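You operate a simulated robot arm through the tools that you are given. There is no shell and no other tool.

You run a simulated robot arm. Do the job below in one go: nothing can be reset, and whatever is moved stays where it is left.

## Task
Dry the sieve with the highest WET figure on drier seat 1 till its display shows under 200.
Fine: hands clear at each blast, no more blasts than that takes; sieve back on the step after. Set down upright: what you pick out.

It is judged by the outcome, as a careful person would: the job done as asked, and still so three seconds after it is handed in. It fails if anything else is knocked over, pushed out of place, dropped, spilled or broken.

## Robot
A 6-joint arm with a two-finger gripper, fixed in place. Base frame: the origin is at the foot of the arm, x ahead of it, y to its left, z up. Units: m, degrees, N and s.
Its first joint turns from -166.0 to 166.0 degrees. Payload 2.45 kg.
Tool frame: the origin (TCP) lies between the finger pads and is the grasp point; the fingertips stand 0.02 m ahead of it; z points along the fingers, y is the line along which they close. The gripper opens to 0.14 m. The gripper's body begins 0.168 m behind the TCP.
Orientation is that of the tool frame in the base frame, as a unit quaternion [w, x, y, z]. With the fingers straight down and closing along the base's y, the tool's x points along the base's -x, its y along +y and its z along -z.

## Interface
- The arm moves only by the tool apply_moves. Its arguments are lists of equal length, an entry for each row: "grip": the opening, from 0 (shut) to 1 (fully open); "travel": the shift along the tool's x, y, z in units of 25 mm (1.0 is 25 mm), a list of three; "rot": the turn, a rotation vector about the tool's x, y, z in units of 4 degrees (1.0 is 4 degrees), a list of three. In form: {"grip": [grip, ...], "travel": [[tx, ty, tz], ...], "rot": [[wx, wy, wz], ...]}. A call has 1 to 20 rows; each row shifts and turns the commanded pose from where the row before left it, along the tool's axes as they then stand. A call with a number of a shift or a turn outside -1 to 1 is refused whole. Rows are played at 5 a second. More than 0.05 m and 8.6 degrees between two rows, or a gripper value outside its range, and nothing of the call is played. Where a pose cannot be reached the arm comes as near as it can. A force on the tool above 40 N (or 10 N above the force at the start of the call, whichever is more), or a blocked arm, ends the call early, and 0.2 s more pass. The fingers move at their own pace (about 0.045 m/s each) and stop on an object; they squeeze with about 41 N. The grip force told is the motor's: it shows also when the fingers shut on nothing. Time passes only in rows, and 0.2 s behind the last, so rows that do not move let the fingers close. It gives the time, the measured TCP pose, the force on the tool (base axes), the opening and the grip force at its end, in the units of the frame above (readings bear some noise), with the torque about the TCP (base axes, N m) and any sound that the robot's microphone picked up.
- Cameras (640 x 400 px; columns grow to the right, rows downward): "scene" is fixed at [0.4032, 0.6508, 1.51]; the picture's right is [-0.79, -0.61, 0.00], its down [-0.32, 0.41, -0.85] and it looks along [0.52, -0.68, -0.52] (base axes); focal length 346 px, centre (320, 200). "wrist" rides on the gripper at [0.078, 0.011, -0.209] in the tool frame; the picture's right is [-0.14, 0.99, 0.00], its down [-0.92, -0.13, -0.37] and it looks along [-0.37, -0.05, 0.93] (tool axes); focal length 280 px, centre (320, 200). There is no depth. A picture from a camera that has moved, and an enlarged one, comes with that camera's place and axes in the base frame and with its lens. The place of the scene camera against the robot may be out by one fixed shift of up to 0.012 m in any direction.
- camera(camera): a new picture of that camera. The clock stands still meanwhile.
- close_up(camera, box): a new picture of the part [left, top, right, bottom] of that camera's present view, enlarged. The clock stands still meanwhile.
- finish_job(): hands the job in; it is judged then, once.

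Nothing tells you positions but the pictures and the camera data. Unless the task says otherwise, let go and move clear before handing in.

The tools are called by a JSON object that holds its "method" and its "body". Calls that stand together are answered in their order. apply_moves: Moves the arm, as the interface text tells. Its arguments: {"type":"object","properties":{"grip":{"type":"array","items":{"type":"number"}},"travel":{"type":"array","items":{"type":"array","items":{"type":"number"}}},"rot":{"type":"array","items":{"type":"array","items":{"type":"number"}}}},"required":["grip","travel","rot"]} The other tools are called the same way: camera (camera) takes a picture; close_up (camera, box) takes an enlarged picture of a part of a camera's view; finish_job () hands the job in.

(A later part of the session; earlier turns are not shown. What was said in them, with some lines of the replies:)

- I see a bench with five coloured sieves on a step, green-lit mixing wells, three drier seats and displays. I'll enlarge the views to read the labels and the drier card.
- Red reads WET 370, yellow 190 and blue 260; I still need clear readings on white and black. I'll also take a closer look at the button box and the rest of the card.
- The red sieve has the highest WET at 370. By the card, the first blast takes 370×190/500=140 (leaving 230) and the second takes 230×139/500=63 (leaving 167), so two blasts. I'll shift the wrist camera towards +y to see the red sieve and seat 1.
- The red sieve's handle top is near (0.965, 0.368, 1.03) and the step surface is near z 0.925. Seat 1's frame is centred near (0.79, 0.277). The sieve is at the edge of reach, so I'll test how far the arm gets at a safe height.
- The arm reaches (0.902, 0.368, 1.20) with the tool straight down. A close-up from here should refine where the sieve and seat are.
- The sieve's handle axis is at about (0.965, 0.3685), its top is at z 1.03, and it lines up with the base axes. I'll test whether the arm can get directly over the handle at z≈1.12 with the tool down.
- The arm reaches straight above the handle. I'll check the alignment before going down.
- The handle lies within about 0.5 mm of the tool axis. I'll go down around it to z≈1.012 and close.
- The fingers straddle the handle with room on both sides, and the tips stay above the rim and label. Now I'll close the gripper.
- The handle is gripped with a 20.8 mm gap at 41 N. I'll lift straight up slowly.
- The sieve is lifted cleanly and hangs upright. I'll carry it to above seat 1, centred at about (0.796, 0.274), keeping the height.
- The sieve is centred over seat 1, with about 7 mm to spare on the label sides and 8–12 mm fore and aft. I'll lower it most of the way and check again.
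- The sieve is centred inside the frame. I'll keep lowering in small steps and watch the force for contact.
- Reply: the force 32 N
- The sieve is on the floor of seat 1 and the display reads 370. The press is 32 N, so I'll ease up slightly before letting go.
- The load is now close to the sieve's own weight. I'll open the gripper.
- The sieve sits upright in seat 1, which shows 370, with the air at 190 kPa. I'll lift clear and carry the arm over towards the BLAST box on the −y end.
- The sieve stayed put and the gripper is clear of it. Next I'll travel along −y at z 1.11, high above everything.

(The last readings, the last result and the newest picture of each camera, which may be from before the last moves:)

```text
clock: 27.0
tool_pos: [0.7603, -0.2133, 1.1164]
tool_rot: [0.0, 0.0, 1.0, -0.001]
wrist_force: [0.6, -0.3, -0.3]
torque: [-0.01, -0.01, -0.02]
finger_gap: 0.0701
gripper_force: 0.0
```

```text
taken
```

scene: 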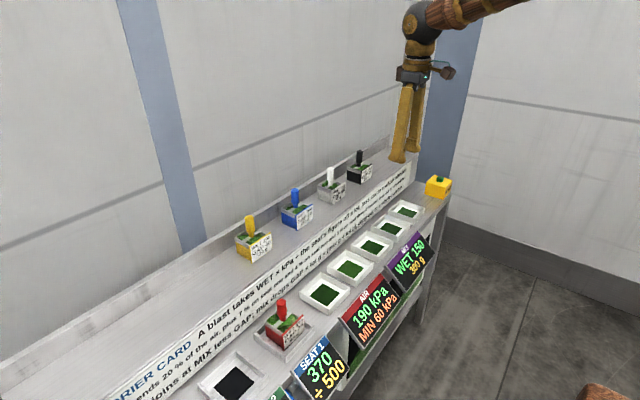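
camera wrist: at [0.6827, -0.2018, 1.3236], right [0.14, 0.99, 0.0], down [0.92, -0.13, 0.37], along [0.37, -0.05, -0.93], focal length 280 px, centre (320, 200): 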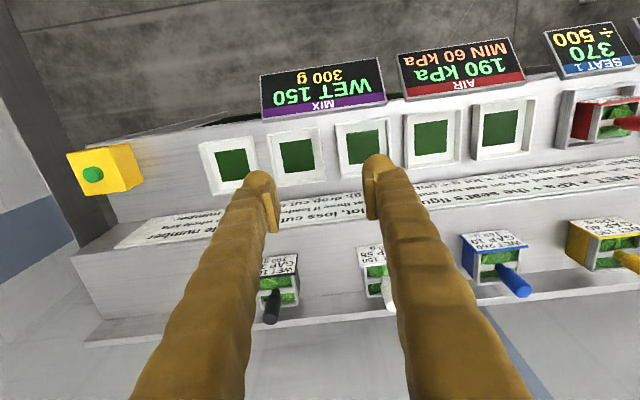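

The button looks to be near (0.76, −0.587, 0.885). I'll move nearer for an accurate fix.

{"method": "apply_moves", "body": {"grip": [0.5, 0.4, 0.3, 0.2, 0.1, 0, 0, 0, 0, 0, 0, 0, 0, 0], "travel": [[0, -1, 0], [0, -1, 0], [0, -1, 0], [0, -1, 0], [0, -1, 0], [0, -1, 0], [0, -1, 0], [0, -1, 0], [0, -1, 0], [0, -1, 0], [0, -1, 0], [0, -1, 0], [0, -0.5, 0], [0, 0, 0]], "rot": [[0, 0, 0], [0, 0, 0], [0, 0, 0], [0, 0, 0], [0, 0, 0], [0, 0, 0], [0, 0, 0], [0, 0, 0], [0, 0, 0], [0, 0, 0], [0, 0, 0], [0, 0, 0], [0, 0, 0], [0, 0, 0]]}}

{"method": "camera", "body": {"camera": "wrist"}}

{"method": "camera", "body": {"camera": "scene"}}

```text
clock: 30.0
tool_pos: [0.7591, -0.5261, 1.1139]
tool_rot: [-0.001, 0.0, 1.0, 0.0]
wrist_force: [-0.6, -0.7, -0.4]
torque: [0.01, -0.01, -0.04]
finger_gap: 0.0001
gripper_force: 29.7
```

```text
taken
camera wrist: at [0.6816, -0.516, 1.3225], right [0.14, 0.99, 0.0], down [0.92, -0.13, 0.37], along [0.37, -0.05, -0.93], focal length 280 px, centre (320, 200)
```

wrist: 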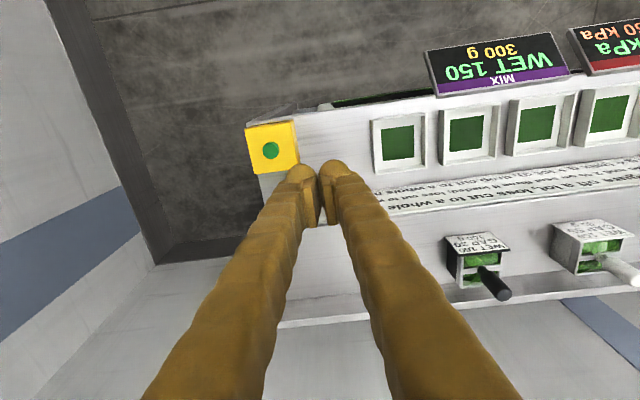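

```text
taken
```

scene: 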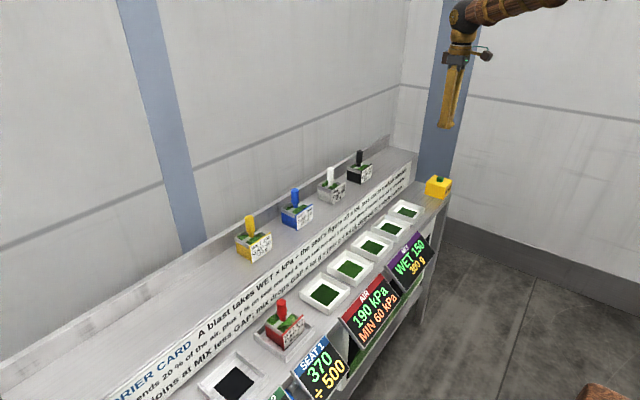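

{"method": "close_up", "body": {"camera": "wrist", "box": [225, 105, 345, 185]}}

{"method": "close_up", "body": {"camera": "scene", "box": [400, 20, 500, 210]}}

```text
5.00 times, centred on (285, 145) of wrist
camera zoom: at [0.6816, -0.516, 1.3225], right [0.14, 0.99, 0.0], down [0.92, -0.13, 0.37], along [0.37, -0.05, -0.93], focal length 1402 px, centre (495, 475)
```

zoom: 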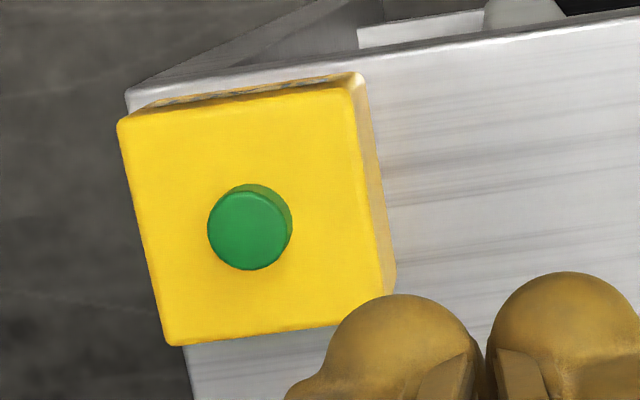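

```text
2.11 times, centred on (450, 115) of scene
camera zoom: at [0.4032, 0.6508, 1.51], right [-0.79, -0.61, 0.0], down [-0.32, 0.41, -0.85], along [0.52, -0.68, -0.52], focal length 729 px, centre (46, 379)
```

zoom: 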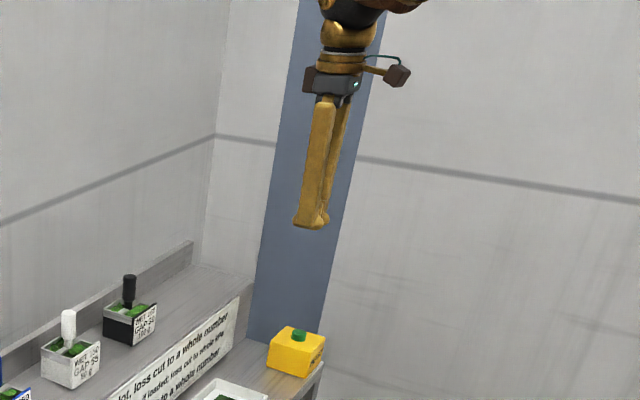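

The button is refined to about (0.767, −0.611), top z≈0.86, diameter 28 mm. I'll move over it with closed fingers and come down to about 50 mm above.

{"method": "apply_moves", "body": {"grip": [0, 0, 0, 0, 0, 0, 0, 0, 0, 0, 0], "travel": [[-0.08, -0.85, 0], [-0.08, -0.85, 0], [-0.08, -0.85, 0], [-0.08, -0.85, 0], [0, 0, 0.7], [0, 0, 1], [0, 0, 1], [0, 0, 1], [0, 0, 1], [0, 0, 0.7], [0, 0, 0]], "rot": [[0, 0, 0], [0, 0, 0], [0, 0, 0], [0, 0, 0], [0, 0, 0], [0, 0, 0], [0, 0, 0], [0, 0, 0], [0, 0, 0], [0, 0, 0], [0, 0, 0]]}}

{"method": "camera", "body": {"camera": "wrist"}}

{"method": "close_up", "body": {"camera": "scene", "box": [390, 90, 490, 220]}}

```text
clock: 32.4
tool_pos: [0.7675, -0.6113, 0.9807]
tool_rot: [0.001, 0.0, 1.0, 0.0]
wrist_force: [0.3, -0.7, 0.4]
torque: [-0.04, 0.01, -0.01]
finger_gap: 0.0
gripper_force: 28.9
```

```text
taken
camera wrist: at [0.6899, -0.6001, 1.188], right [0.14, 0.99, 0.0], down [0.92, -0.13, 0.37], along [0.37, -0.05, -0.93], focal length 280 px, centre (320, 200)
```

wrist: 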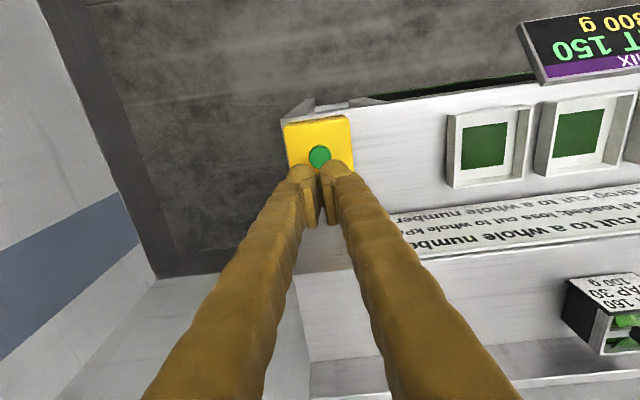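

```text
3.08 times, centred on (440, 155) of scene
camera zoom: at [0.4032, 0.6508, 1.51], right [-0.79, -0.61, 0.0], down [-0.32, 0.41, -0.85], along [0.52, -0.68, -0.52], focal length 1065 px, centre (-49, 338)
```

zoom: 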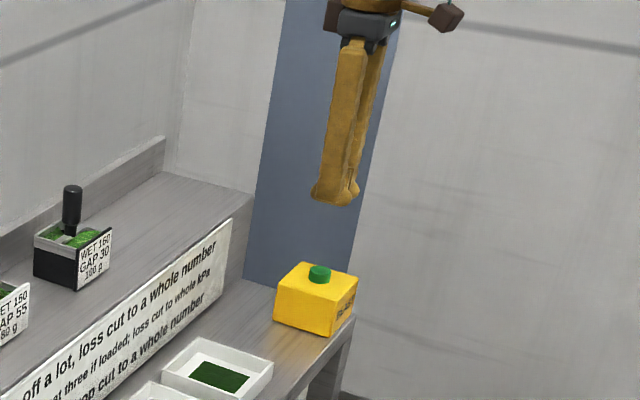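

{"method": "close_up", "body": {"camera": "wrist", "box": [260, 100, 380, 240]}}

```text
2.86 times, centred on (320, 170) of wrist
camera zoom: at [0.6899, -0.6001, 1.188], right [0.14, 0.99, 0.0], down [0.92, -0.13, 0.37], along [0.37, -0.05, -0.93], focal length 801 px, centre (320, 286)
```

zoom: 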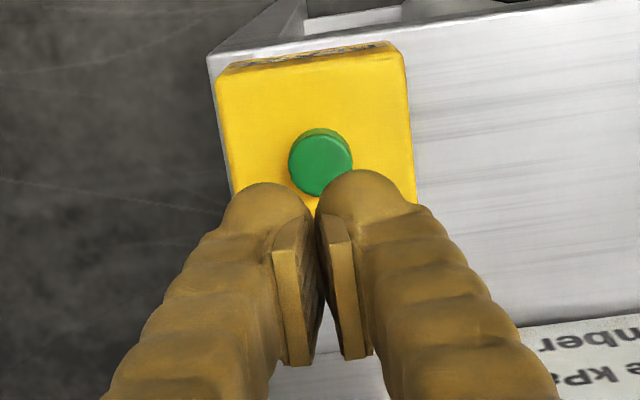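

The button is centred under the closed fingertips. I'll come down to just above it, then press in small steps watching force and sound.

{"method": "apply_moves", "body": {"grip": [0, 0, 0, 0, 0, 0, 0], "travel": [[0, 0, 0.6], [0, 0, 0.8], [0, 0, 0.8], [0, 0, 0.6], [0, 0, 0.4], [0, 0, 0.2], [0, 0, 0]], "rot": [[0, 0, 0], [0, 0, 0], [0, 0, 0], [0, 0, 0], [0, 0, 0], [0, 0, 0], [0, 0, 0]]}}

{"method": "close_up", "body": {"camera": "scene", "box": [390, 120, 490, 220]}}

{"method": "close_up", "body": {"camera": "wrist", "box": [260, 100, 380, 240]}}

```text
clock: 34.0
tool_pos: [0.7667, -0.6112, 0.8956]
tool_rot: [0.0, 0.001, 1.0, 0.001]
wrist_force: [-0.1, -0.4, -0.4]
torque: [0.02, -0.05, -0.01]
finger_gap: 0.0
gripper_force: 29.3
```

```text
4.00 times, centred on (440, 170) of scene
camera zoom: at [0.4032, 0.6508, 1.51], right [-0.79, -0.61, 0.0], down [-0.32, 0.41, -0.85], along [0.52, -0.68, -0.52], focal length 1384 px, centre (-160, 320)
```

zoom: 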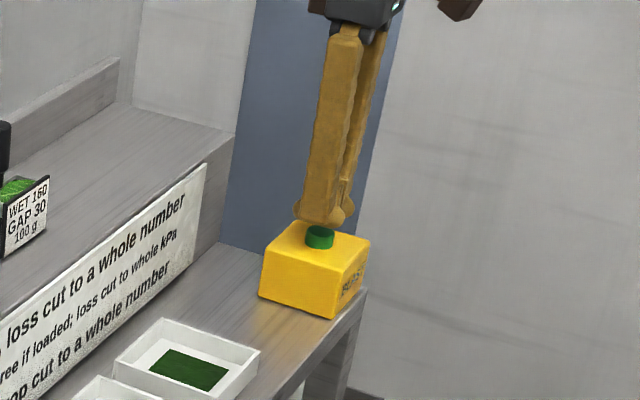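

```text
2.86 times, centred on (320, 170) of wrist
camera zoom: at [0.6895, -0.6003, 1.103], right [0.14, 0.99, 0.0], down [0.92, -0.13, 0.37], along [0.37, -0.05, -0.93], focal length 801 px, centre (320, 286)
```

zoom: 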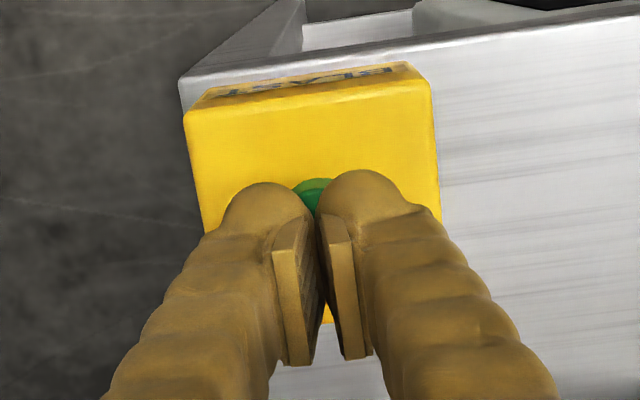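

The tips are a little over 10 mm above the button, and the air is still at 190. I'll begin the slow press.

{"method": "apply_moves", "body": {"grip": [0, 0, 0, 0], "travel": [[0, 0, 0.16], [0, 0, 0.16], [0, 0, 0.12], [0, 0, 0]], "rot": [[0, 0, 0], [0, 0, 0], [0, 0, 0], [0, 0, 0]]}}

```text
clock: 35.0
tool_pos: [0.7676, -0.6112, 0.8846]
tool_rot: [-0.001, 0.0, 1.0, 0.0]
wrist_force: [0.2, -0.1, -0.7]
torque: [0.01, 0.01, 0.03]
finger_gap: 0.0
gripper_force: 29.8
```

{"method": "apply_moves", "body": {"grip": [0, 0, 0], "travel": [[0, 0, 0.08], [0, 0, 0.08], [0, 0, 0]], "rot": [[0, 0, 0], [0, 0, 0], [0, 0, 0]]}}

```text
clock: 35.8
tool_pos: [0.7664, -0.611, 0.8801]
tool_rot: [0.001, 0.0, 1.0, 0.0]
wrist_force: [0.9, -0.9, 3.1]
torque: [0.0, 0.0, 0.0]
finger_gap: 0.0061
gripper_force: 29.0
heard: click
```

I heard a click at about 3 N. I'll check the displays before doing anything more.

{"method": "close_up", "body": {"camera": "scene", "box": [260, 210, 450, 400]}}

{"method": "close_up", "body": {"camera": "scene", "box": [390, 120, 490, 220]}}

```text
2.11 times, centred on (355, 305) of scene
camera zoom: at [0.4032, 0.6508, 1.51], right [-0.79, -0.61, 0.0], down [-0.32, 0.41, -0.85], along [0.52, -0.68, -0.52], focal length 729 px, centre (246, -21)
```

zoom: 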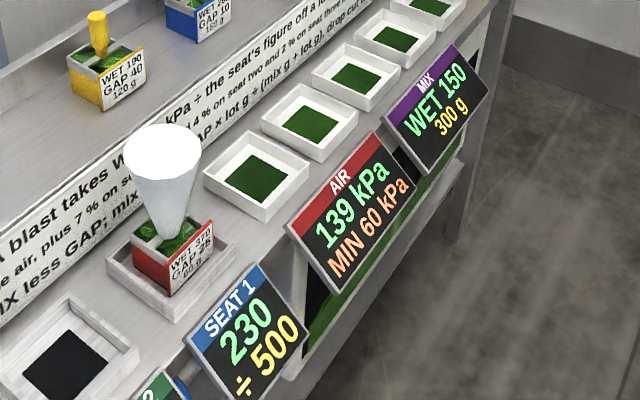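

```text
4.00 times, centred on (440, 170) of scene
camera zoom: at [0.4032, 0.6508, 1.51], right [-0.79, -0.61, 0.0], down [-0.32, 0.41, -0.85], along [0.52, -0.68, -0.52], focal length 1384 px, centre (-160, 320)
```

zoom: 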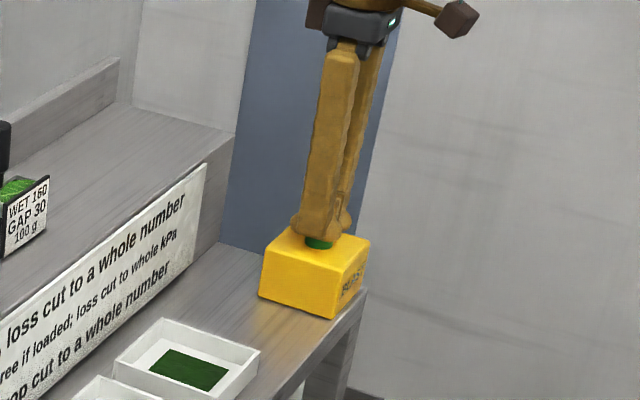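

The first blast matches the arithmetic: seat 1 shows 230 and the air 139 kPa. I'll release the button and wait for the plume to finish.

{"method": "apply_moves", "body": {"grip": [0, 0, 0, 0, 0, 0, 0, 0], "travel": [[0, 0, -0.2], [0, 0, -0.3], [0, 0, -0.2], [0, 0, 0], [0, 0, 0], [0, 0, 0], [0, 0, 0], [0, 0, 0]], "rot": [[0, 0, 0], [0, 0, 0], [0, 0, 0], [0, 0, 0], [0, 0, 0], [0, 0, 0], [0, 0, 0], [0, 0, 0]]}}

{"method": "close_up", "body": {"camera": "scene", "box": [260, 210, 450, 400]}}

{"method": "close_up", "body": {"camera": "scene", "box": [390, 120, 490, 220]}}

{"method": "close_up", "body": {"camera": "wrist", "box": [260, 100, 380, 240]}}

```text
clock: 37.6
tool_pos: [0.7668, -0.6115, 0.8978]
tool_rot: [0.0, 0.0, 1.0, 0.0]
wrist_force: [-0.1, 0.6, 0.2]
torque: [-0.02, 0.06, 0.02]
finger_gap: 0.0001
gripper_force: 29.9
```

```text
2.11 times, centred on (355, 305) of scene
camera zoom: at [0.4032, 0.6508, 1.51], right [-0.79, -0.61, 0.0], down [-0.32, 0.41, -0.85], along [0.52, -0.68, -0.52], focal length 729 px, centre (246, -21)
```

zoom: 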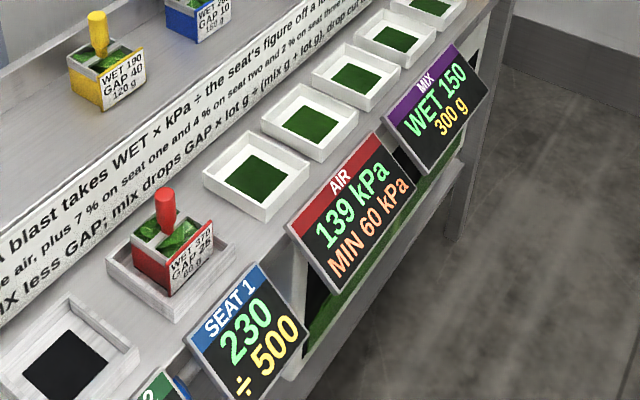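

```text
4.00 times, centred on (440, 170) of scene
camera zoom: at [0.4032, 0.6508, 1.51], right [-0.79, -0.61, 0.0], down [-0.32, 0.41, -0.85], along [0.52, -0.68, -0.52], focal length 1384 px, centre (-160, 320)
```

zoom: 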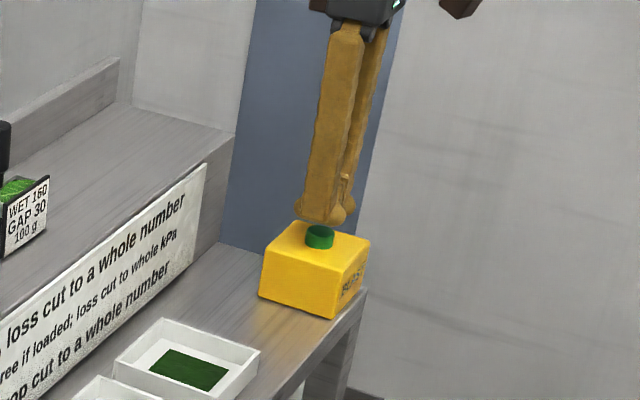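

```text
2.86 times, centred on (320, 170) of wrist
camera zoom: at [0.6889, -0.6004, 1.1055], right [0.14, 0.99, 0.0], down [0.92, -0.13, 0.37], along [0.37, -0.05, -0.93], focal length 801 px, centre (320, 286)
```

zoom: 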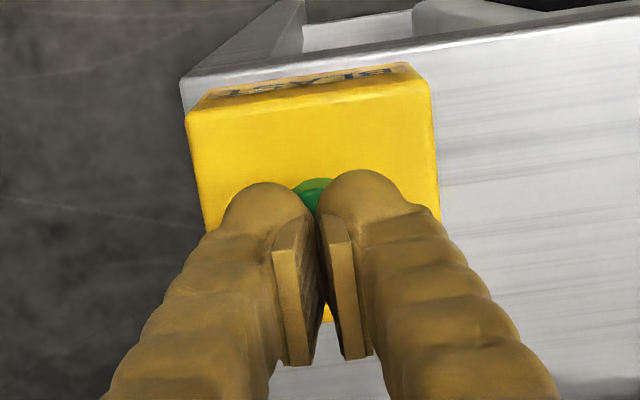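

All is still in place and the plume is gone. I'll press a second time in the same way.

{"method": "apply_moves", "body": {"grip": [0, 0, 0, 0, 0, 0], "travel": [[0, 0, 0.2], [0, 0, 0.2], [0, 0, 0.14], [0, 0, 0.08], [0, 0, 0.08], [0, 0, 0]], "rot": [[0, 0, 0], [0, 0, 0], [0, 0, 0], [0, 0, 0], [0, 0, 0], [0, 0, 0]]}}

{"method": "close_up", "body": {"camera": "scene", "box": [260, 210, 450, 400]}}

```text
clock: 39.0
tool_pos: [0.7678, -0.6113, 0.8808]
tool_rot: [0.001, 0.001, 1.0, 0.0]
wrist_force: [2.0, 1.4, 3.6]
torque: [-0.04, -0.01, 0.01]
finger_gap: 0.0061
gripper_force: 30.0
heard: click
```

```text
2.11 times, centred on (355, 305) of scene
camera zoom: at [0.4032, 0.6508, 1.51], right [-0.79, -0.61, 0.0], down [-0.32, 0.41, -0.85], along [0.52, -0.68, -0.52], focal length 729 px, centre (246, -21)
```

zoom: 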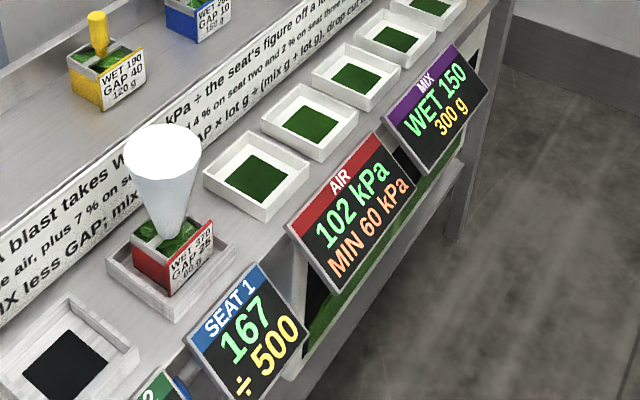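

Seat 1 now shows 167, under 200, after exactly two blasts. I'll lift straight off the button and head back to the sieve.

{"method": "apply_moves", "body": {"grip": [0, 0, 0, 0, 0, 0, 0, 0, 0, 0, 0, 0], "travel": [[0, 0, -0.3], [0, 0, -0.6], [0, 0, -1], [0, 0, -1], [0, 0, -1], [0, 0, -1], [0, 0, -1], [0, 0, -1], [0, 0, -1], [0, 0, -1], [0, 0, -0.5], [0, 0, 0]], "rot": [[0, 0, 0], [0, 0, 0], [0, 0, 0], [0, 0, 0], [0, 0, 0], [0, 0, 0], [0, 0, 0], [0, 0, 0], [0, 0, 0], [0, 0, 0], [0, 0, 0], [0, 0, 0]]}}

{"method": "camera", "body": {"camera": "scene"}}

```text
clock: 41.6
tool_pos: [0.7673, -0.6089, 1.1139]
tool_rot: [0.0, 0.0, 1.0, 0.0]
wrist_force: [0.8, 0.1, 0.5]
torque: [0.0, 0.0, -0.02]
finger_gap: 0.0003
gripper_force: 30.0
```

```text
taken
```

scene: 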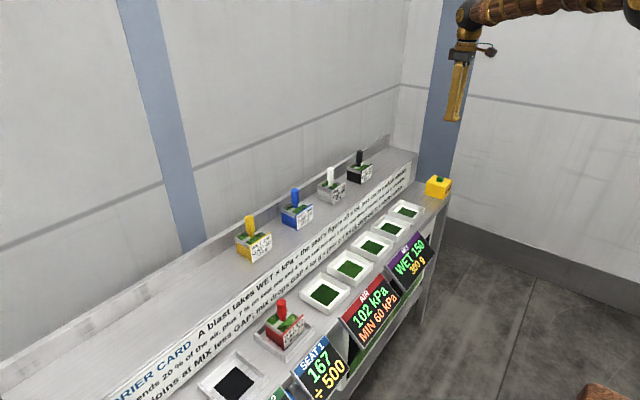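

The arm is clear of the box and everything is in place. I'll travel back along +y at the same height, with the fingers opening on the way.

{"method": "apply_moves", "body": {"grip": [0, 0, 0.1, 0.2, 0.3, 0.4, 0.5, 0.5, 0.5, 0.5, 0.5, 0.5, 0.5, 0.5, 0.5, 0.5, 0.5, 0.5, 0.5], "travel": [[0, 0.5, 0], [-0.07, 1, 0], [-0.07, 1, 0], [-0.07, 1, 0], [-0.07, 1, 0], [-0.07, 1, 0], [-0.07, 1, 0], [-0.07, 1, 0], [-0.07, 1, 0], [-0.07, 1, 0], [-0.07, 1, 0], [-0.07, 1, 0], [-0.07, 1, 0], [-0.07, 1, 0], [-0.07, 1, 0], [-0.07, 1, 0], [-0.07, 1, 0], [-0.07, 1, 0], [-0.05, 1, 0]], "rot": [[0, 0, 0], [0, 0, 0], [0, 0, 0], [0, 0, 0], [0, 0, 0], [0, 0, 0], [0, 0, 0], [0, 0, 0], [0, 0, 0], [0, 0, 0], [0, 0, 0], [0, 0, 0], [0, 0, 0], [0, 0, 0], [0, 0, 0], [0, 0, 0], [0, 0, 0], [0, 0, 0], [0, 0, 0]]}}

{"method": "apply_moves", "body": {"grip": [0.5, 0.5, 0.5, 0.5, 0.5, 0.5, 0.5, 0.5, 0.5, 0.5, 0.5, 0.5, 0.5, 0.5, 0.5, 0.5, 0.5, 0.5, 0.5], "travel": [[0, 1, 0], [0, 1, 0], [0, 1, 0], [0, 1, 0], [0, 1, 0], [0, 1, 0], [0, 1, 0], [0, 1, 0], [0, 1, 0], [0, 1, 0], [0, 1, 0], [0, 1, 0], [0, 1, 0], [0, 1, 0], [0, 1, 0], [0, 1, 0], [0, 0.6, 0], [0, 0.26, 0], [0, 0, 0]], "rot": [[0, 0, 0], [0, 0, 0], [0, 0, 0], [0, 0, 0], [0, 0, 0], [0, 0, 0], [0, 0, 0], [0, 0, 0], [0, 0, 0], [0, 0, 0], [0, 0, 0], [0, 0, 0], [0, 0, 0], [0, 0, 0], [0, 0, 0], [0, 0, 0], [0, 0, 0], [0, 0, 0], [0, 0, 0]]}}

{"method": "camera", "body": {"camera": "wrist"}}

{"method": "close_up", "body": {"camera": "wrist", "box": [270, 90, 370, 170]}}

```text
clock: 45.6
tool_pos: [0.7995, -0.1474, 1.1149]
tool_rot: [0.0, 0.001, 1.0, 0.0]
wrist_force: [0.2, -0.3, -0.1]
torque: [0.0, -0.01, 0.01]
finger_gap: 0.0698
gripper_force: 0.1
```

```text
clock: 49.6
tool_pos: [0.7986, 0.2732, 1.1153]
tool_rot: [0.0, 0.0, 1.0, 0.0]
wrist_force: [0.0, 0.1, 0.4]
torque: [0.01, -0.01, 0.0]
finger_gap: 0.07
gripper_force: 0.1
```

```text
taken
camera wrist: at [0.7214, 0.2845, 1.3231], right [0.14, 0.99, 0.0], down [0.92, -0.13, 0.37], along [0.37, -0.05, -0.93], focal length 280 px, centre (320, 200)
```

wrist: 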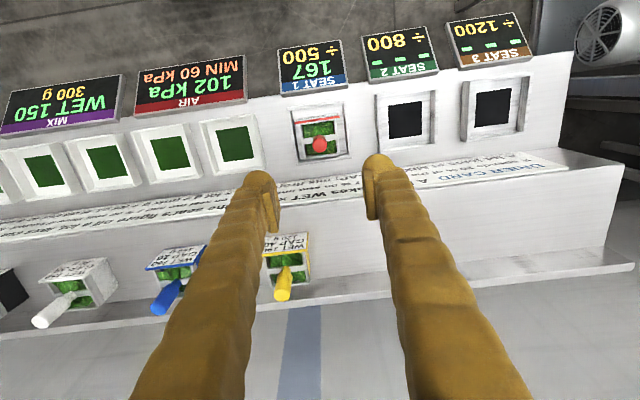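

```text
5.00 times, centred on (320, 130) of wrist
camera zoom: at [0.7214, 0.2845, 1.3231], right [0.14, 0.99, 0.0], down [0.92, -0.13, 0.37], along [0.37, -0.05, -0.93], focal length 1402 px, centre (320, 550)
```

zoom: 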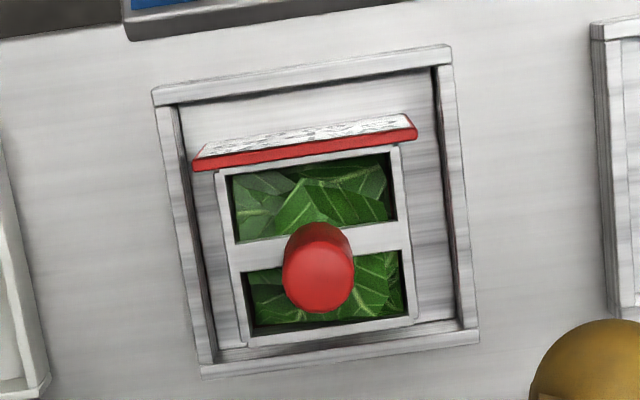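

The handle is right under the gripper, offset by about 3 mm in x, which I'll correct. I'll go down around the handle again to z≈0.891.

{"method": "apply_moves", "body": {"grip": [0.5, 0.5, 0.5, 0.5, 0.5, 0.5, 0.5, 0.5, 0.5, 0.5, 0.5, 0.5], "travel": [[-0.1, 0, 0.5], [0, 0, 1], [0, 0, 1], [0, 0, 1], [0, 0, 1], [0, 0, 1], [0, 0, 1], [0, 0, 0.8], [0, 0, 0.8], [0, 0, 0.5], [0, 0, 0.35], [0, 0, 0]], "rot": [[0, 0, 0], [0, 0, 0], [0, 0, 0], [0, 0, 0], [0, 0, 0], [0, 0, 0], [0, 0, 0], [0, 0, 0], [0, 0, 0], [0, 0, 0], [0, 0, 0], [0, 0, 0]]}}

{"method": "camera", "body": {"camera": "wrist"}}

{"method": "close_up", "body": {"camera": "scene", "box": [220, 260, 360, 390]}}

```text
clock: 52.2
tool_pos: [0.802, 0.2722, 0.8914]
tool_rot: [0.0, 0.0, 1.0, 0.0]
wrist_force: [-0.2, 0.7, 0.1]
torque: [-0.01, -0.02, -0.02]
finger_gap: 0.0702
gripper_force: 0.0
```

```text
taken
camera wrist: at [0.7246, 0.2829, 1.1], right [0.14, 0.99, 0.0], down [0.92, -0.13, 0.37], along [0.37, -0.05, -0.93], focal length 280 px, centre (320, 200)
```

wrist: 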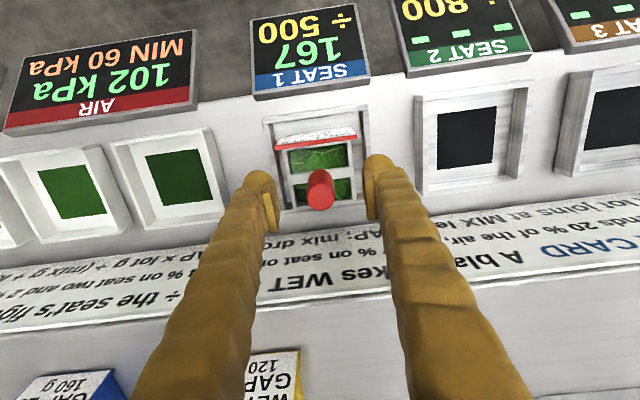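

```text
3.08 times, centred on (290, 325) of scene
camera zoom: at [0.4032, 0.6508, 1.51], right [-0.79, -0.61, 0.0], down [-0.32, 0.41, -0.85], along [0.52, -0.68, -0.52], focal length 1065 px, centre (412, -185)
```

zoom: 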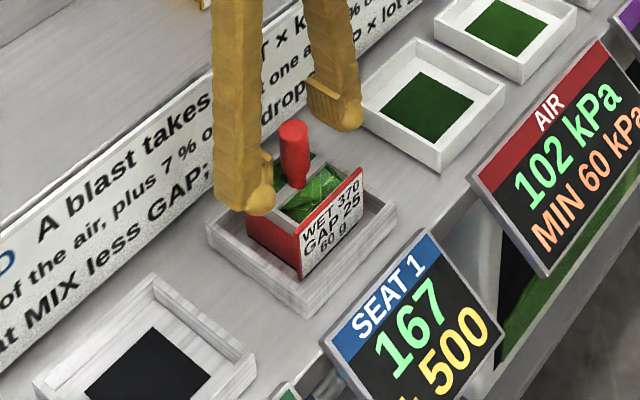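

Compared with the earlier grip, the handle shows my 2.5 mm correction wasn't needed, so I'll undo it and close.

{"method": "apply_moves", "body": {"grip": [0.5, 0.5, 0.3, 0.2, 0.1, 0, 0, 0, 0, 0], "travel": [[0.1, 0, 0], [0, 0, 0], [0, 0, 0], [0, 0, 0], [0, 0, 0], [0, 0, 0], [0, 0, 0], [0, 0, 0], [0, 0, 0], [0, 0, 0]], "rot": [[0, 0, 0], [0, 0, 0], [0, 0, 0], [0, 0, 0], [0, 0, 0], [0, 0, 0], [0, 0, 0], [0, 0, 0], [0, 0, 0], [0, 0, 0]]}}

{"method": "camera", "body": {"camera": "wrist"}}

```text
clock: 54.4
tool_pos: [0.7999, 0.2733, 0.8932]
tool_rot: [0.0, 0.0, 1.0, 0.0]
wrist_force: [-0.7, -0.6, 0.2]
torque: [0.01, -0.05, -0.02]
finger_gap: 0.0204
gripper_force: 40.8
```

```text
taken
camera wrist: at [0.7219, 0.2833, 1.0997], right [0.14, 0.99, 0.0], down [0.92, -0.13, 0.37], along [0.37, -0.05, -0.93], focal length 280 px, centre (320, 200)
```

wrist: 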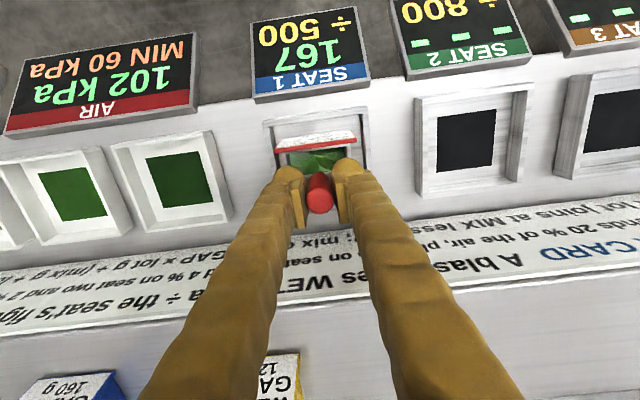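

The sieve is gripped again and still reads 167. I'll lift straight up out of the seat.

{"method": "apply_moves", "body": {"grip": [0, 0, 0, 0, 0, 0, 0, 0, 0, 0, 0, 0], "travel": [[0, 0, -0.2], [0, 0, -0.4], [0, 0, -0.6], [0, 0, -0.8], [0, 0, -0.9], [0, 0, -0.9], [0, 0, -0.9], [0, 0, -0.9], [0, 0, -0.9], [0, 0, -0.8], [0, 0, -0.6], [0, 0, 0]], "rot": [[0, 0, 0], [0, 0, 0], [0, 0, 0], [0, 0, 0], [0, 0, 0], [0, 0, 0], [0, 0, 0], [0, 0, 0], [0, 0, 0], [0, 0, 0], [0, 0, 0], [0, 0, 0]]}}

{"method": "camera", "body": {"camera": "wrist"}}

{"method": "camera", "body": {"camera": "scene"}}

```text
clock: 57.0
tool_pos: [0.7989, 0.2732, 1.0904]
tool_rot: [0.0, 0.0, 1.0, 0.0]
wrist_force: [-0.6, -0.1, -1.8]
torque: [-0.01, -0.04, 0.0]
finger_gap: 0.0204
gripper_force: 40.8
```

```text
taken
camera wrist: at [0.7213, 0.2845, 1.2978], right [0.14, 0.99, 0.0], down [0.92, -0.13, 0.37], along [0.37, -0.05, -0.93], focal length 280 px, centre (320, 200)
```

wrist: 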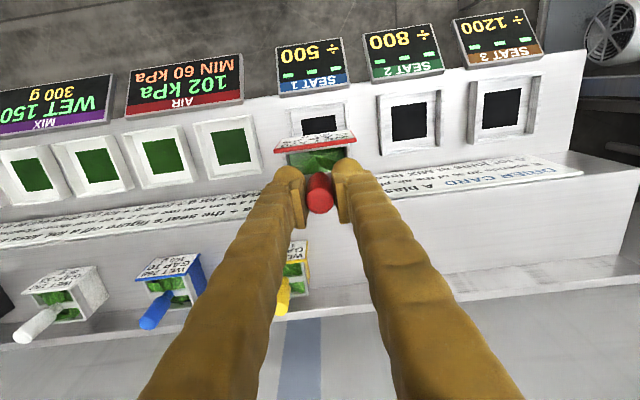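

```text
taken
```

scene: 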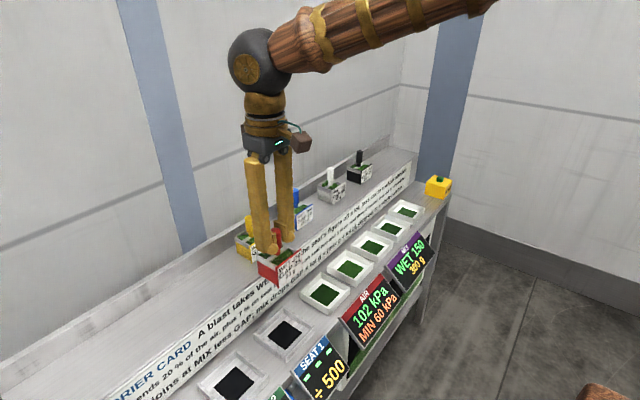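

The sieve is lifted and seat 1 is empty again. I'll carry it back the way it came, to its original spot above the step.

{"method": "apply_moves", "body": {"grip": [0, 0, 0, 0, 0, 0, 0, 0, 0, 0, 0], "travel": [[-0.32, 0.2, 0], [-0.6, 0.34, 0], [-0.8, 0.46, 0], [-0.8, 0.46, 0], [-0.8, 0.46, 0], [-0.8, 0.46, 0], [-0.8, 0.46, 0], [-0.7, 0.4, 0], [-0.6, 0.34, 0], [-0.36, 0.24, 0], [0, 0, 0]], "rot": [[0, 0, 0], [0, 0, 0], [0, 0, 0], [0, 0, 0], [0, 0, 0], [0, 0, 0], [0, 0, 0], [0, 0, 0], [0, 0, 0], [0, 0, 0], [0, 0, 0]]}}

{"method": "camera", "body": {"camera": "wrist"}}

{"method": "close_up", "body": {"camera": "scene", "box": [110, 150, 290, 310]}}

```text
clock: 59.4
tool_pos: [0.9636, 0.3696, 1.0878]
tool_rot: [0.0, 0.0, 1.0, 0.0]
wrist_force: [0.1, -0.2, -2.3]
torque: [0.01, -0.01, 0.03]
finger_gap: 0.0203
gripper_force: 41.4
```

```text
taken
camera wrist: at [0.886, 0.3795, 1.2955], right [0.14, 0.99, 0.0], down [0.92, -0.13, 0.37], along [0.37, -0.05, -0.93], focal length 280 px, centre (320, 200)
```

wrist: 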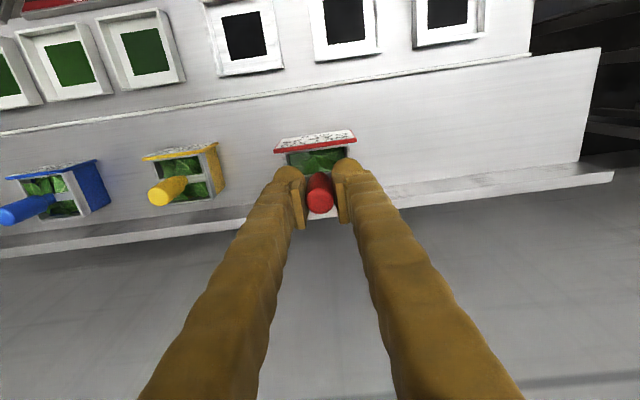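

```text
2.50 times, centred on (200, 230) of scene
camera zoom: at [0.4032, 0.6508, 1.51], right [-0.79, -0.61, 0.0], down [-0.32, 0.41, -0.85], along [0.52, -0.68, -0.52], focal length 865 px, centre (620, 125)
```

zoom: 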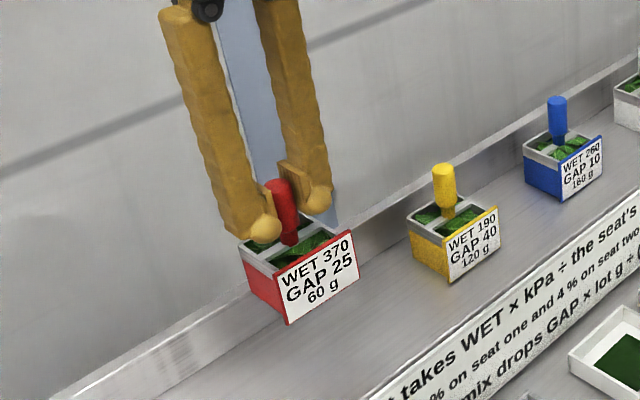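

The position matches the one after the first lift. I'll lower to just above the step, then ease down to contact.

{"method": "apply_moves", "body": {"grip": [0, 0, 0, 0, 0, 0, 0], "travel": [[0, 0, 0.5], [0, 0, 0.6], [0, 0, 0.6], [0, 0, 0.5], [0, 0, 0.3], [0, 0, 0.2], [0, 0, 0]], "rot": [[0, 0, 0], [0, 0, 0], [0, 0, 0], [0, 0, 0], [0, 0, 0], [0, 0, 0], [0, 0, 0]]}}

{"method": "close_up", "body": {"camera": "scene", "box": [150, 220, 250, 310]}}

```text
clock: 61.0
tool_pos: [0.9648, 0.3702, 1.0218]
tool_rot: [0.0, -0.001, 1.0, 0.0]
wrist_force: [-0.9, -0.5, -2.7]
torque: [-0.01, 0.0, 0.01]
finger_gap: 0.0204
gripper_force: 40.9
```

```text
4.44 times, centred on (200, 265) of scene
camera zoom: at [0.4032, 0.6508, 1.51], right [-0.79, -0.61, 0.0], down [-0.32, 0.41, -0.85], along [0.52, -0.68, -0.52], focal length 1538 px, centre (853, -89)
```

zoom: 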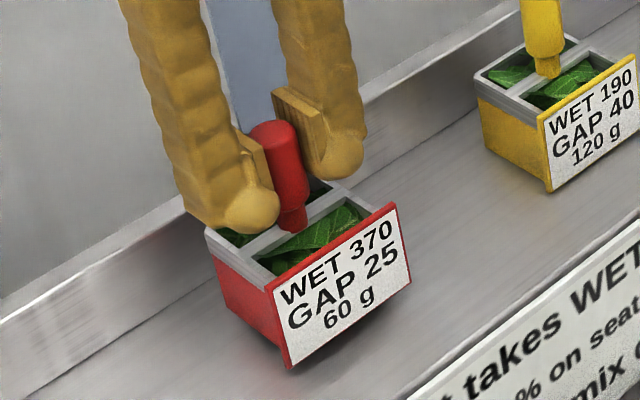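

{"method": "apply_moves", "body": {"grip": [0, 0, 0, 0], "travel": [[0, 0, 0.1], [0, 0, 0.1], [0, 0, 0.05], [0, 0, 0]], "rot": [[0, 0, 0], [0, 0, 0], [0, 0, 0], [0, 0, 0]]}}

```text
clock: 62.0
tool_pos: [0.9638, 0.3686, 1.0167]
tool_rot: [0.0, 0.0, 1.0, 0.0]
wrist_force: [0.3, 0.2, -1.7]
torque: [0.0, -0.02, 0.01]
finger_gap: 0.0207
gripper_force: 41.2
```

The sieve isn't touching yet, so I'll take finer steps.

{"method": "apply_moves", "body": {"grip": [0, 0, 0], "travel": [[0, 0, 0.04], [0, 0, 0.04], [0, 0, 0]], "rot": [[0, 0, 0], [0, 0, 0], [0, 0, 0]]}}

```text
clock: 62.8
tool_pos: [0.9635, 0.3678, 1.0157]
tool_rot: [0.0, 0.0, 1.0, 0.0]
wrist_force: [-0.2, 0.3, -2.5]
torque: [0.0, -0.01, 0.03]
finger_gap: 0.0206
gripper_force: 40.8
```

{"method": "apply_moves", "body": {"grip": [0, 0], "travel": [[0, 0, 0.04], [0, 0, 0]], "rot": [[0, 0, 0], [0, 0, 0]]}}

```text
clock: 63.4
tool_pos: [0.9641, 0.3687, 1.0125]
tool_rot: [0.0, 0.0, 1.0, 0.0]
wrist_force: [0.1, 0.1, -1.9]
torque: [-0.01, 0.0, 0.02]
finger_gap: 0.0206
gripper_force: 40.6
```

{"method": "apply_moves", "body": {"grip": [0, 0], "travel": [[0, 0, 0.03], [0, 0, 0]], "rot": [[0, 0, 0], [0, 0, 0]]}}

{"method": "close_up", "body": {"camera": "scene", "box": [150, 220, 250, 310]}}

```text
clock: 64.0
tool_pos: [0.9619, 0.3692, 1.0122]
tool_rot: [0.0, 0.0, 1.0, -0.001]
wrist_force: [0.2, -0.3, -0.6]
torque: [0.0, 0.03, -0.03]
finger_gap: 0.0206
gripper_force: 41.1
```

```text
4.44 times, centred on (200, 265) of scene
camera zoom: at [0.4032, 0.6508, 1.51], right [-0.79, -0.61, 0.0], down [-0.32, 0.41, -0.85], along [0.52, -0.68, -0.52], focal length 1538 px, centre (853, -89)
```

zoom: 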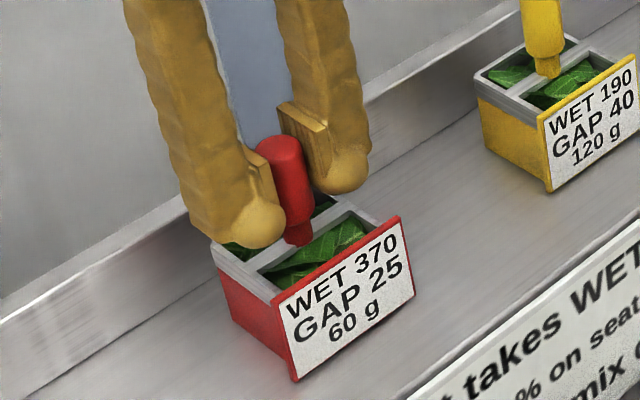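

The weight is starting to transfer to the step. One more half-millimetre should do it.

{"method": "apply_moves", "body": {"grip": [0, 0], "travel": [[0, 0, 0.02], [0, 0, 0]], "rot": [[0, 0, 0], [0, 0, 0]]}}

```text
clock: 64.6
tool_pos: [0.9645, 0.368, 1.0116]
tool_rot: [0.0, 0.0, 1.0, 0.0]
wrist_force: [-3.1, -0.8, 8.3]
torque: [-0.01, 0.33, -0.02]
finger_gap: 0.0204
gripper_force: 41.2
```

The sieve is firmly on the step with a light 8 N press. I'll relieve it slightly, open and check.

{"method": "apply_moves", "body": {"grip": [0, 0, 0.2, 0.3, 0.45, 0.5, 0.5, 0.5], "travel": [[0, 0, -0.015], [0, 0, 0], [0, 0, 0], [0, 0, 0], [0, 0, 0], [0, 0, 0], [0, 0, 0], [0, 0, 0]], "rot": [[0, 0, 0], [0, 0, 0], [0, 0, 0], [0, 0, 0], [0, 0, 0], [0, 0, 0], [0, 0, 0], [0, 0, 0]]}}

{"method": "camera", "body": {"camera": "wrist"}}

{"method": "close_up", "body": {"camera": "scene", "box": [150, 220, 250, 310]}}

```text
clock: 66.4
tool_pos: [0.9633, 0.3685, 1.0132]
tool_rot: [0.0, -0.001, 1.0, 0.0]
wrist_force: [0.5, -0.5, 0.2]
torque: [-0.01, -0.01, 0.02]
finger_gap: 0.0702
gripper_force: 0.0
```

```text
taken
camera wrist: at [0.886, 0.3793, 1.2197], right [0.14, 0.99, 0.0], down [0.92, -0.13, 0.37], along [0.37, -0.05, -0.93], focal length 280 px, centre (320, 200)
```

wrist: 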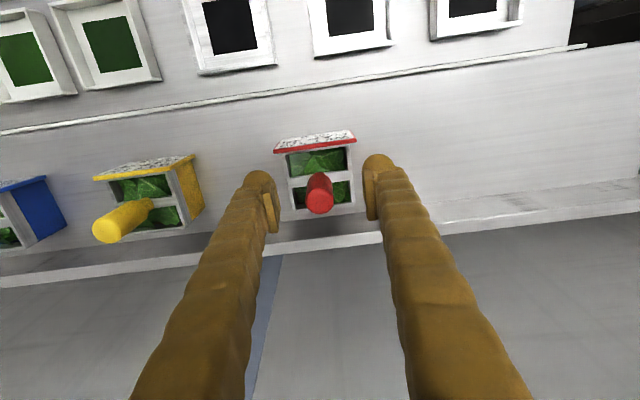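

```text
4.44 times, centred on (200, 265) of scene
camera zoom: at [0.4032, 0.6508, 1.51], right [-0.79, -0.61, 0.0], down [-0.32, 0.41, -0.85], along [0.52, -0.68, -0.52], focal length 1538 px, centre (853, -89)
```

zoom: 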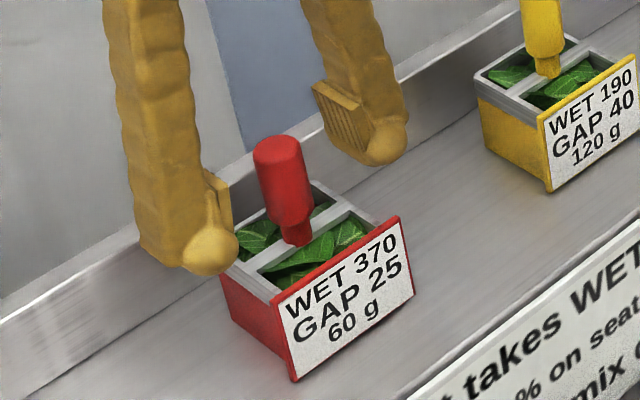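

The red sieve stands upright on the step in its old place and the fingers are clear of the handle. I'll rise straight up and back off.

{"method": "apply_moves", "body": {"grip": [0.5, 0.5, 0.5, 0.5, 0.5, 0.5, 0.5, 0.5, 0.5, 0.5, 0.5, 0.5, 0.5, 0.5], "travel": [[0, 0, -0.3], [0, 0, -0.6], [0, 0, -0.9], [0, 0, -0.9], [0, 0, -0.9], [0, 0, -0.9], [0, 0, -0.9], [0.6, 0, -0.6], [0.9, 0, -0.3], [0.9, 0, 0], [0.9, 0, 0], [0.9, 0, 0], [0.6, 0, 0], [0, 0, 0]], "rot": [[0, 0, 0], [0, 0, 0], [0, 0, 0], [0, 0, 0], [0, 0, 0], [0, 0, 0], [0, 0, 0], [0, 0, 0], [0, 0, 0], [0, 0, 0], [0, 0, 0], [0, 0, 0], [0, 0, 0], [0, 0, 0]]}}

{"method": "camera", "body": {"camera": "scene"}}

{"method": "camera", "body": {"camera": "wrist"}}

{"method": "close_up", "body": {"camera": "scene", "box": [150, 130, 450, 330]}}

```text
clock: 69.4
tool_pos: [0.8442, 0.3678, 1.1681]
tool_rot: [0.0, 0.001, 1.0, 0.0]
wrist_force: [-0.7, 0.6, 1.0]
torque: [0.01, 0.0, -0.01]
finger_gap: 0.0698
gripper_force: 0.1
```

```text
taken
```

scene: 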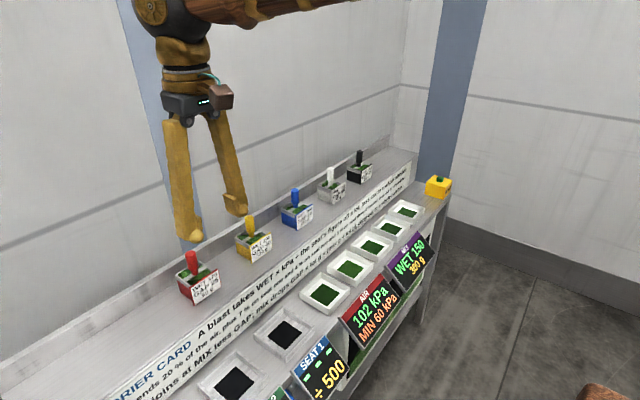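

```text
taken
camera wrist: at [0.7675, 0.3793, 1.376], right [0.14, 0.99, 0.0], down [0.92, -0.13, 0.37], along [0.37, -0.05, -0.93], focal length 280 px, centre (320, 200)
```

wrist: 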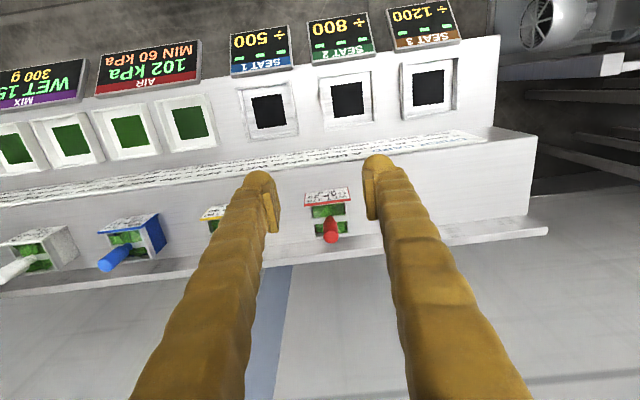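

```text
2.00 times, centred on (300, 230) of scene
camera zoom: at [0.4032, 0.6508, 1.51], right [-0.79, -0.61, 0.0], down [-0.32, 0.41, -0.85], along [0.52, -0.68, -0.52], focal length 692 px, centre (360, 140)
```

zoom: 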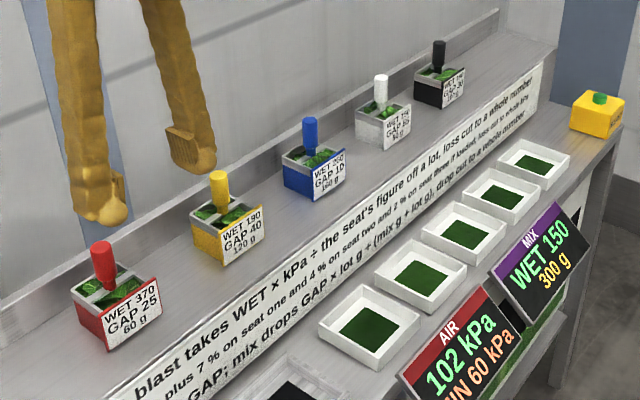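

The red sieve is upright on the step in its original place. It was dried to 167 in two blasts, nothing else was disturbed, and the arm is clear, so I'm handing the job in.

{"method": "finish_job", "body": {}}

```text
The job is handed in.
```

The job is handed in: the red sieve, which had the highest WET figure at 370, was dried on seat 1 until its display showed 167.

- **Blasts:** it took two, 370 to 230 and then 230 to 167, which is the fewest that gets under 200. The air dropped from 190 to 102 kPa, still above the 60 kPa minimum.
- **Hands clear:** the gripper was at the BLAST button, at the far end of the bench from seat 1, for both blasts.
- **Sieve:** it is back upright on the step where it came from, with its leaves still in it.
- **Everything else:** the final pictures show the other sieves, the trays and the button box unmoved, and the arm is clear.
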